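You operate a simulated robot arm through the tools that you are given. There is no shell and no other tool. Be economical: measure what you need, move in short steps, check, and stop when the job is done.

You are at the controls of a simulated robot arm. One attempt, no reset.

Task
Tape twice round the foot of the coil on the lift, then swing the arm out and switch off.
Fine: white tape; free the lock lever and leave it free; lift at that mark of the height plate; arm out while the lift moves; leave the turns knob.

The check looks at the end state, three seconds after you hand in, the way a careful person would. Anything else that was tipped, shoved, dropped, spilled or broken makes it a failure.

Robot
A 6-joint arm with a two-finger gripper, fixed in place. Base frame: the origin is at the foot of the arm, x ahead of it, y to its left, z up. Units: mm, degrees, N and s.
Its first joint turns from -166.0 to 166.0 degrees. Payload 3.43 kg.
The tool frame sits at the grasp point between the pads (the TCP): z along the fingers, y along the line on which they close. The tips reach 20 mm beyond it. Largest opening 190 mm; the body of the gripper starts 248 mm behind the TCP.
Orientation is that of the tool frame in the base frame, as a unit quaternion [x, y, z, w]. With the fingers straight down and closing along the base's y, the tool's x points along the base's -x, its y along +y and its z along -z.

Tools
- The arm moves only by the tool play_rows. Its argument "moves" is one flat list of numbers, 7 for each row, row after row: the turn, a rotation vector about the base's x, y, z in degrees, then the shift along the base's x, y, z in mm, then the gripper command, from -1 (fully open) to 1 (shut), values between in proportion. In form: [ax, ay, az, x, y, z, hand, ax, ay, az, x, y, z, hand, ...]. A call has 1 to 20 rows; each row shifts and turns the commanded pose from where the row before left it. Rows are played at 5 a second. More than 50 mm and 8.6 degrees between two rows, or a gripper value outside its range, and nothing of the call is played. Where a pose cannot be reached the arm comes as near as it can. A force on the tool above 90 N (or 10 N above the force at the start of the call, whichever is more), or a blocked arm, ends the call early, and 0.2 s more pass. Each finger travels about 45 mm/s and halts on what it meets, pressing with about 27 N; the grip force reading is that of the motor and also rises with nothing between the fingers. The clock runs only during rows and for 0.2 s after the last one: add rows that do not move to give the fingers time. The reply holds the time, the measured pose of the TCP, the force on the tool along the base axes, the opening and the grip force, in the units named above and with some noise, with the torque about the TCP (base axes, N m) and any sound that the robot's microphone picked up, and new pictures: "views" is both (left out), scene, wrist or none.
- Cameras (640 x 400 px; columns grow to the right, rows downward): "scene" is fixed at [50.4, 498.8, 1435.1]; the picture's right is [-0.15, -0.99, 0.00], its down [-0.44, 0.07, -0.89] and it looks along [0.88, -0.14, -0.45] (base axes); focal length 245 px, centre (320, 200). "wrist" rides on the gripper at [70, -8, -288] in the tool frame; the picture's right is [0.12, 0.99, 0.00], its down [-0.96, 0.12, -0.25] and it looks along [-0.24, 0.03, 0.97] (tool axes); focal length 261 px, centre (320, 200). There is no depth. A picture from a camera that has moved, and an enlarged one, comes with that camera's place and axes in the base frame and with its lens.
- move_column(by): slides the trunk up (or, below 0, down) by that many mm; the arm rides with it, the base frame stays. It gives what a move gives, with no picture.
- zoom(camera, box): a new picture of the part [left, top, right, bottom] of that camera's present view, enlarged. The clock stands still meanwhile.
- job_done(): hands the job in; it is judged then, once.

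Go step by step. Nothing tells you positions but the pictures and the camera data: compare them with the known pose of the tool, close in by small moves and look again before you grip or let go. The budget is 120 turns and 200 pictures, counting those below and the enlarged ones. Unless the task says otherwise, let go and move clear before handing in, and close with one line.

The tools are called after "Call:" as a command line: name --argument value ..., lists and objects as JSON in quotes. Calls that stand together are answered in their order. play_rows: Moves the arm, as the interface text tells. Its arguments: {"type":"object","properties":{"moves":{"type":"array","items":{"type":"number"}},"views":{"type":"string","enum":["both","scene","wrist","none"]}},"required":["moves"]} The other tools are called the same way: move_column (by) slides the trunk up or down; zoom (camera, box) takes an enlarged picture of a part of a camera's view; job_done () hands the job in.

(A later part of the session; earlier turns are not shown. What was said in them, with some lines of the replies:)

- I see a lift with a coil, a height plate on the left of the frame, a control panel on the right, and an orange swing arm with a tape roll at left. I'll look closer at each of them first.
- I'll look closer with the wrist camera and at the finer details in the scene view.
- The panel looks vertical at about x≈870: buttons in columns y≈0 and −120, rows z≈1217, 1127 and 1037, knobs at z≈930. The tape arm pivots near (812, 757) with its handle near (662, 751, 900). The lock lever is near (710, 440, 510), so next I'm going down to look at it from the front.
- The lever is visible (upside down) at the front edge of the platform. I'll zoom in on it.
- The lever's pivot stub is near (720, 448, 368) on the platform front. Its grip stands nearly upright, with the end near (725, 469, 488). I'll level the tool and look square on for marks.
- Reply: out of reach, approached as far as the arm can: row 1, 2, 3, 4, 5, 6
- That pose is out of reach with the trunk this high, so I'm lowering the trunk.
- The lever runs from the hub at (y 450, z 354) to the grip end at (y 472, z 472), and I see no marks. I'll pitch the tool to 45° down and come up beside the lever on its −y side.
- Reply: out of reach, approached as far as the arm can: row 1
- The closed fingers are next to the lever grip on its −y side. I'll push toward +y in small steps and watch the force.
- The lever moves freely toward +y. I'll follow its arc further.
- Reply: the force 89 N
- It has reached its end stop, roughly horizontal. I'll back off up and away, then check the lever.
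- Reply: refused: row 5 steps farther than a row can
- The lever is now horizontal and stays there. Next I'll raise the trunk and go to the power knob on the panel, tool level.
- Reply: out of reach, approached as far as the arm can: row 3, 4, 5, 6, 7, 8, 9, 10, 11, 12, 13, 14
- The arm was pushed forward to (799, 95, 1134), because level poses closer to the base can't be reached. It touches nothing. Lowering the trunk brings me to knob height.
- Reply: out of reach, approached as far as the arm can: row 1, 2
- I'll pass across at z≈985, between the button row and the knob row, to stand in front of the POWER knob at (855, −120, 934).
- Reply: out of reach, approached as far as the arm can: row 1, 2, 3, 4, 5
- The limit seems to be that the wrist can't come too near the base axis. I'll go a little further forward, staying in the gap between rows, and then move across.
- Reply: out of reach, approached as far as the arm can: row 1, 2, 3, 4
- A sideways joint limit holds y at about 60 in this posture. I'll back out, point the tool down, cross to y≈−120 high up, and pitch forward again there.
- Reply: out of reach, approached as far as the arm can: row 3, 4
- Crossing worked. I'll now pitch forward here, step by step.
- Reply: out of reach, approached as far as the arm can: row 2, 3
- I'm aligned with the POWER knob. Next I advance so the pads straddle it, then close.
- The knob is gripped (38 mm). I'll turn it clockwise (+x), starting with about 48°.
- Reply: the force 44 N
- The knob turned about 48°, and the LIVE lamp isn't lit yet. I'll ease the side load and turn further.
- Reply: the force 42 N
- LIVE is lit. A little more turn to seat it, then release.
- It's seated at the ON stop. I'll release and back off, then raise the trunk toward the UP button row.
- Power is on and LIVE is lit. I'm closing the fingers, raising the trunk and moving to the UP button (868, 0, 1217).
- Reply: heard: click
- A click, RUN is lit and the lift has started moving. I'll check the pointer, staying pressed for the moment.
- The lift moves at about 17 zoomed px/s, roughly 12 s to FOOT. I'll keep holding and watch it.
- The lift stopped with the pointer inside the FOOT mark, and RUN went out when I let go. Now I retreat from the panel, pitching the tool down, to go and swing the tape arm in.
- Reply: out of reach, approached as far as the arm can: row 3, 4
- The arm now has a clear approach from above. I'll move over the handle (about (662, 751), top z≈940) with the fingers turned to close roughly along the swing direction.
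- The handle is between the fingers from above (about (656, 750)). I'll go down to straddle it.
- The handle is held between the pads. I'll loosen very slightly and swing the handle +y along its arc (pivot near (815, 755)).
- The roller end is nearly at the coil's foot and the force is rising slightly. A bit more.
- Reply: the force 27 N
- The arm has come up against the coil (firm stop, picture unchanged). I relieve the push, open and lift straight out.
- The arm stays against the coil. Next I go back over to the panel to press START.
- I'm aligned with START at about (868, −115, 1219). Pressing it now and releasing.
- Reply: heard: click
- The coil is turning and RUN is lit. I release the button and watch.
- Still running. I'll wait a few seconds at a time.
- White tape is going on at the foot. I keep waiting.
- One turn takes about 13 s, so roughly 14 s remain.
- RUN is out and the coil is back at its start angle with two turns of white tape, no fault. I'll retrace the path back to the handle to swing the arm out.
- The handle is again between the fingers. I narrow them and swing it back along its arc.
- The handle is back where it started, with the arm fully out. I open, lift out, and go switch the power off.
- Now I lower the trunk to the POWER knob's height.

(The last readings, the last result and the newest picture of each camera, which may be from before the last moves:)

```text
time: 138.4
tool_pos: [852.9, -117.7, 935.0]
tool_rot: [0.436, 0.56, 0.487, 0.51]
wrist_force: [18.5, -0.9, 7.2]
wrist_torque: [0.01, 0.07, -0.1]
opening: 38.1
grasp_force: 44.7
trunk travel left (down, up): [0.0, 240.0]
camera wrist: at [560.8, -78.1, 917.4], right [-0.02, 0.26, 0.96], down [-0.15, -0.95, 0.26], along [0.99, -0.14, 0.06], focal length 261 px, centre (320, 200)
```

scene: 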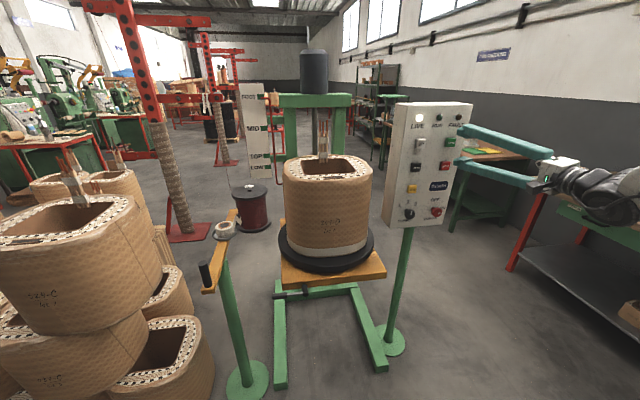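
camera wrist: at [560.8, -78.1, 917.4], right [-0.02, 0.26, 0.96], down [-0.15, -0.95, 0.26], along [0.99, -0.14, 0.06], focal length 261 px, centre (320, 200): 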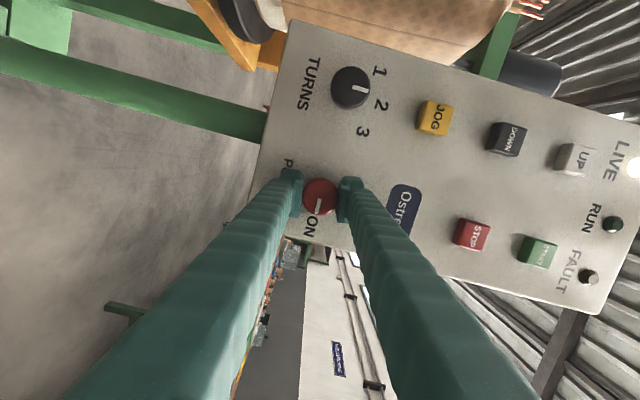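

Gripped. I turn it counter-clockwise, back to OFF.

Call:
play_rows --moves '[-6, 0, 0, 0, 1, -1, 1, -6, 0, 0, 0, 0, 0, 1, -6, 0, 0, 0, 0, 0, 1, -6, 0, 0, 0, 0, 0, 1, -6, 0, 0, 0, 0, 0, 1, -6, 0, 0, 0, 0, 0, 1, -6, 0, 0, 0, 0, 0, 1, 0, 0, 0, 0, 0, 0, 1]' --views "none"

Call:
play_rows --moves '[-6, 0, 0, 0, 0, 0, 1, -6, 0, 0, 0, 0, 0, 1, -6, 0, 0, 0, 0, 0, 1, -6, 0, 0, 0, 0, 0, 1, -6, 0, 0, 0, 0, 0, 1, -5, 0, 0, 0, 0, 0, 1, -4, 0, 0, 0, 0, 0, 1, 0, 0, 0, 0, 0, 0, 1]'

Call:
zoom --camera "scene" --box '[375, 90, 475, 230]'

```text
time: 140.2
tool_pos: [853.0, -114.7, 934.0]
tool_rot: [0.222, 0.697, 0.253, 0.633]
wrist_force: [28.7, -30.2, 38.6]
wrist_torque: [0.0, -0.12, -0.2]
opening: 37.9
grasp_force: 45.1
trunk travel left (down, up): [0.0, 240.0]
```

```text
time: 142.0
tool_pos: [851.9, -115.3, 933.1]
tool_rot: [-0.001, 0.742, 0.006, 0.671]
wrist_force: [32.2, -16.1, 30.6]
wrist_torque: [-0.06, -0.11, -0.02]
opening: 37.6
grasp_force: 45.3
trunk travel left (down, up): [0.0, 240.0]
camera wrist: at [560.9, -125.6, 891.4], right [-0.02, 0.99, -0.11], down [-0.15, 0.11, 0.98], along [0.99, 0.04, 0.15], focal length 261 px, centre (320, 200)
```

scene: 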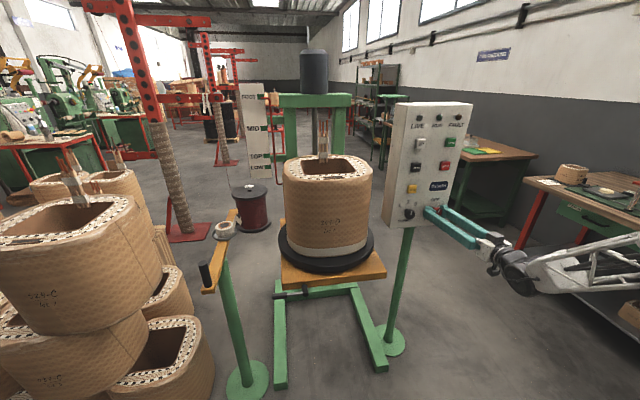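
wrist: 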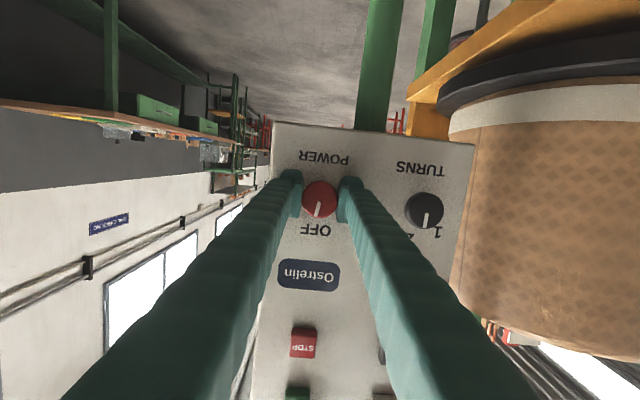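

```text
2.86 times, centred on (425, 160) of scene
camera zoom: at [50.4, 498.8, 1435.1], right [-0.15, -0.99, 0.0], down [-0.44, 0.07, -0.89], along [0.88, -0.14, -0.45], focal length 701 px, centre (20, 314)
```

zoom: 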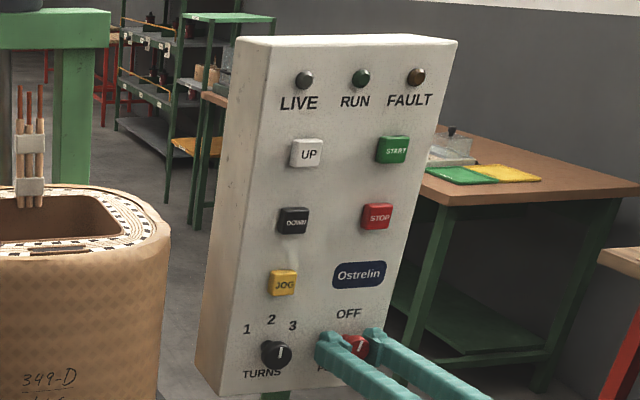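

LIVE is out. The marker is a few degrees short of OFF, so I turn a touch more to seat it.

Call:
play_rows --moves '[-4, 0, 0, -1, 0, -1, 1, -4, 0, 0, 0, 0, 0, 1, -3, 0, 0, 0, 0, 0, 1, 0, 0, 0, 0, 0, 0, 1]' --views "none"

Call:
zoom --camera "wrist" --box '[260, 130, 460, 260]'

```text
time: 143.0
tool_pos: [851.6, -115.0, 932.8]
tool_rot: [-0.074, 0.743, -0.057, 0.662]
wrist_force: [69.9, 69.7, -12.4]
wrist_torque: [0.3, -0.13, 0.73]
opening: 39.1
grasp_force: 45.1
out of reach, approached as far as the arm can: row 3
trunk travel left (down, up): [0.0, 240.0]
stopped in row 4: the force on the tool passed its limit at 93 N (the readings are from after the stop); the commanded pose is now the measured one
```

```text
3.08 times, centred on (360, 195) of wrist
camera zoom: at [559.1, -141.0, 898.5], right [-0.05, 0.95, -0.3], down [-0.14, 0.29, 0.95], along [0.99, 0.09, 0.12], focal length 802 px, centre (197, 215)
```

zoom: 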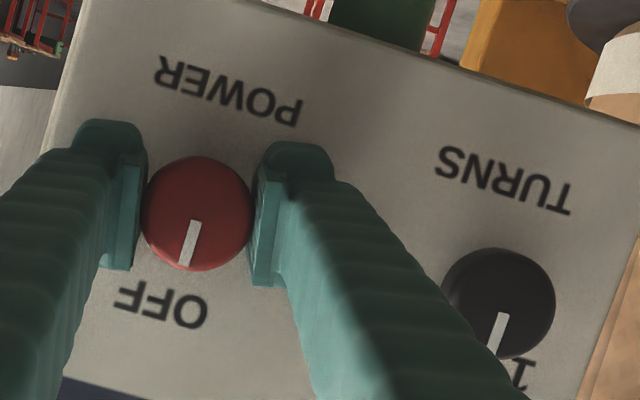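

The marker now points at OFF, parallel to the TURNS marker. The force came from the arm nearing its limit. I release and back off.

Call:
play_rows --moves '[0, 0, 0, 0, 0, 0, 0.5, 0, 0, 0, 0, 0, 0, 0.2, 0, 0, 0, 0, 0, 0, 0.2, 0, 0, 0, 0, 0, 0, 0.2]' --views "wrist"

```text
time: 144.0
tool_pos: [847.4, -125.2, 934.9]
tool_rot: [-0.067, 0.743, -0.058, 0.663]
wrist_force: [-0.2, -0.9, -0.1]
wrist_torque: [-0.01, -0.01, -0.01]
opening: 75.9
grasp_force: 0.1
trunk travel left (down, up): [0.0, 240.0]
camera wrist: at [555.6, -146.3, 900.4], right [-0.04, 0.96, -0.29], down [-0.14, 0.28, 0.95], along [0.99, 0.08, 0.12], focal length 261 px, centre (320, 200)
```

wrist: 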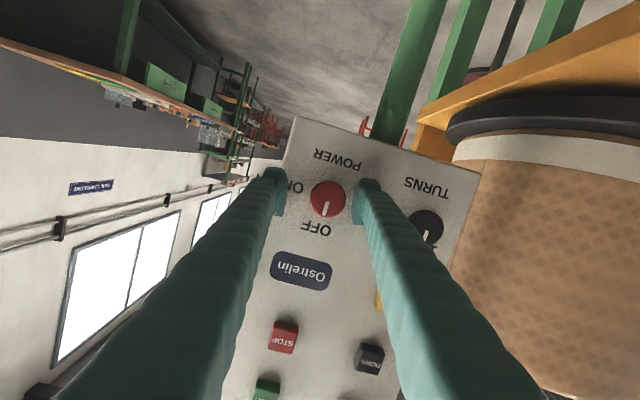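

Call:
play_rows --moves '[2, 0, 0, -15, 3, 0, 0.2, 3, 0, 0, -18, 3, 0, 0.2, 3, 0, 0, -15, 0, 0, 0.2, 0, 0, 0, 0, 0, 0, 0.2]'

Call:
zoom --camera "scene" --box '[375, 90, 475, 230]'

Call:
zoom --camera "scene" --box '[225, 75, 305, 195]'

```text
time: 145.0
tool_pos: [798.5, -118.1, 936.9]
tool_rot: [-0.021, 0.746, -0.006, 0.666]
wrist_force: [-0.4, 0.6, 1.0]
wrist_torque: [0.02, 0.01, -0.01]
opening: 76.2
grasp_force: 0.0
trunk travel left (down, up): [0.0, 240.0]
camera wrist: at [506.4, -135.8, 898.1], right [-0.04, 0.99, -0.15], down [-0.14, 0.15, 0.98], along [0.99, 0.06, 0.13], focal length 261 px, centre (320, 200)
```

scene: 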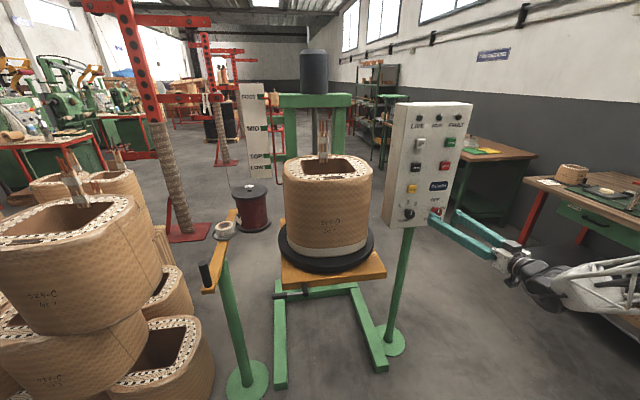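
wrist: 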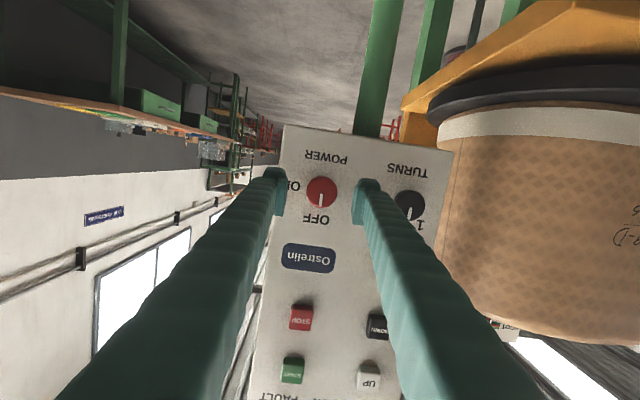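

```text
2.86 times, centred on (425, 160) of scene
camera zoom: at [50.4, 498.8, 1435.1], right [-0.15, -0.99, 0.0], down [-0.44, 0.07, -0.89], along [0.88, -0.14, -0.45], focal length 701 px, centre (20, 314)
```

zoom: 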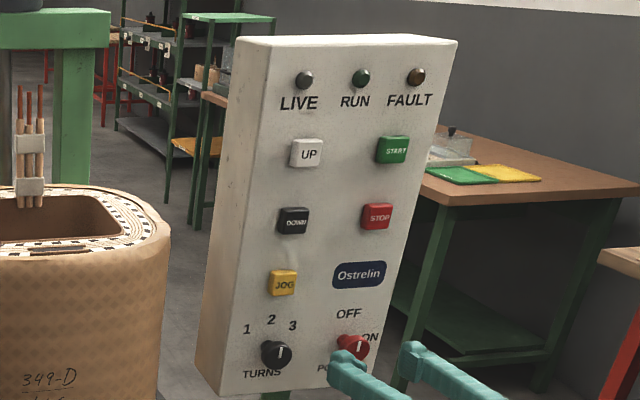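

```text
3.33 times, centred on (265, 135) of scene
camera zoom: at [50.4, 498.8, 1435.1], right [-0.15, -0.99, 0.0], down [-0.44, 0.07, -0.89], along [0.88, -0.14, -0.45], focal length 818 px, centre (503, 417)
```

zoom: 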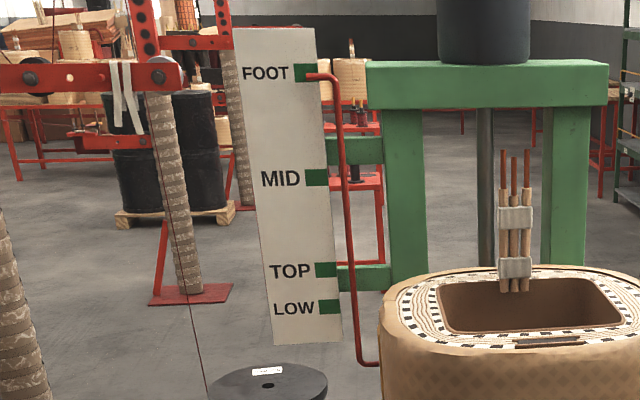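

Power is off, all lamps are out, the turns knob is still on 2 and the pointer is at FOOT. I withdraw the arm further, and then hand in.

Call:
play_rows --moves '[0, 7, 0, -9, 0, 15, 0.2, 0, 7, 0, -9, 0, 15, 0.2, 0, 7, 0, -9, 0, 15, 0.2, 0, 7, 0, -9, 0, 15, 0.2, 0, 8, 0, -17, 0, 15, 0.2, 0, 8, 0, -17, 0, 15, 0.2, 0, 8, 0, -17, 0, 10, 0.2, 0, 0, 0, 0, 0, 0, 0.2]' --views "scene"

Call:
zoom --camera "scene" --box '[180, 170, 420, 330]'

```text
time: 146.8
tool_pos: [712.7, -120.5, 1034.9]
tool_rot: [-0.021, 0.962, 0.003, 0.272]
wrist_force: [0.3, -0.9, -0.7]
wrist_torque: [-0.03, 0.03, -0.01]
opening: 75.7
grasp_force: 0.1
trunk travel left (down, up): [0.0, 240.0]
```

scene: 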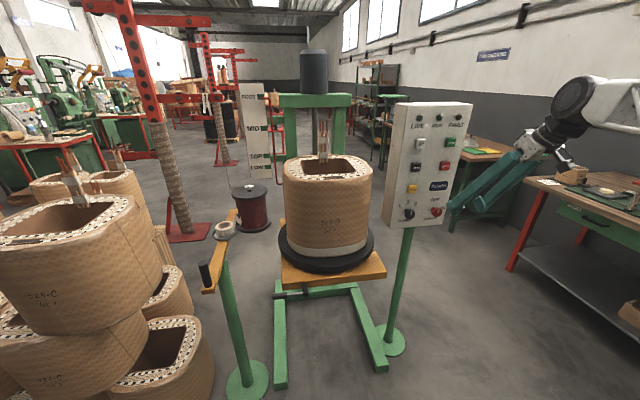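

```text
2.50 times, centred on (300, 250) of scene
camera zoom: at [50.4, 498.8, 1435.1], right [-0.15, -0.99, 0.0], down [-0.44, 0.07, -0.89], along [0.88, -0.14, -0.45], focal length 613 px, centre (370, 75)
```

zoom: 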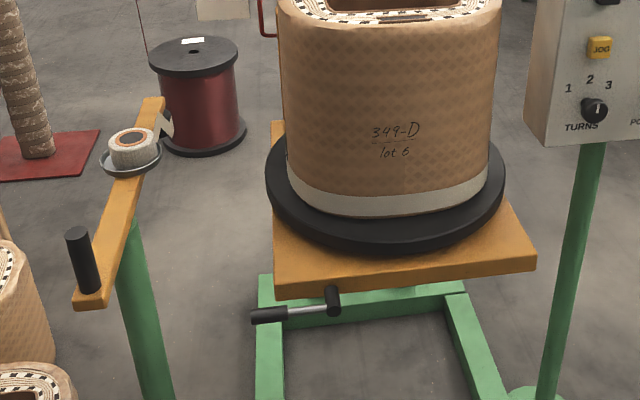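

The coil's foot carries the white tape, the tape arm is out, the lever is free, the power is off and the gripper is clear, so I hand in.

Call:
job_done

```text
The job is handed in.
```

The coil has two turns of white tape round its foot, the tape arm is swung back out and the power is off. The lift pointer sits within the FOOT mark, about 5 mm below its centre. The lock lever is left free and the turns knob is still on 2.
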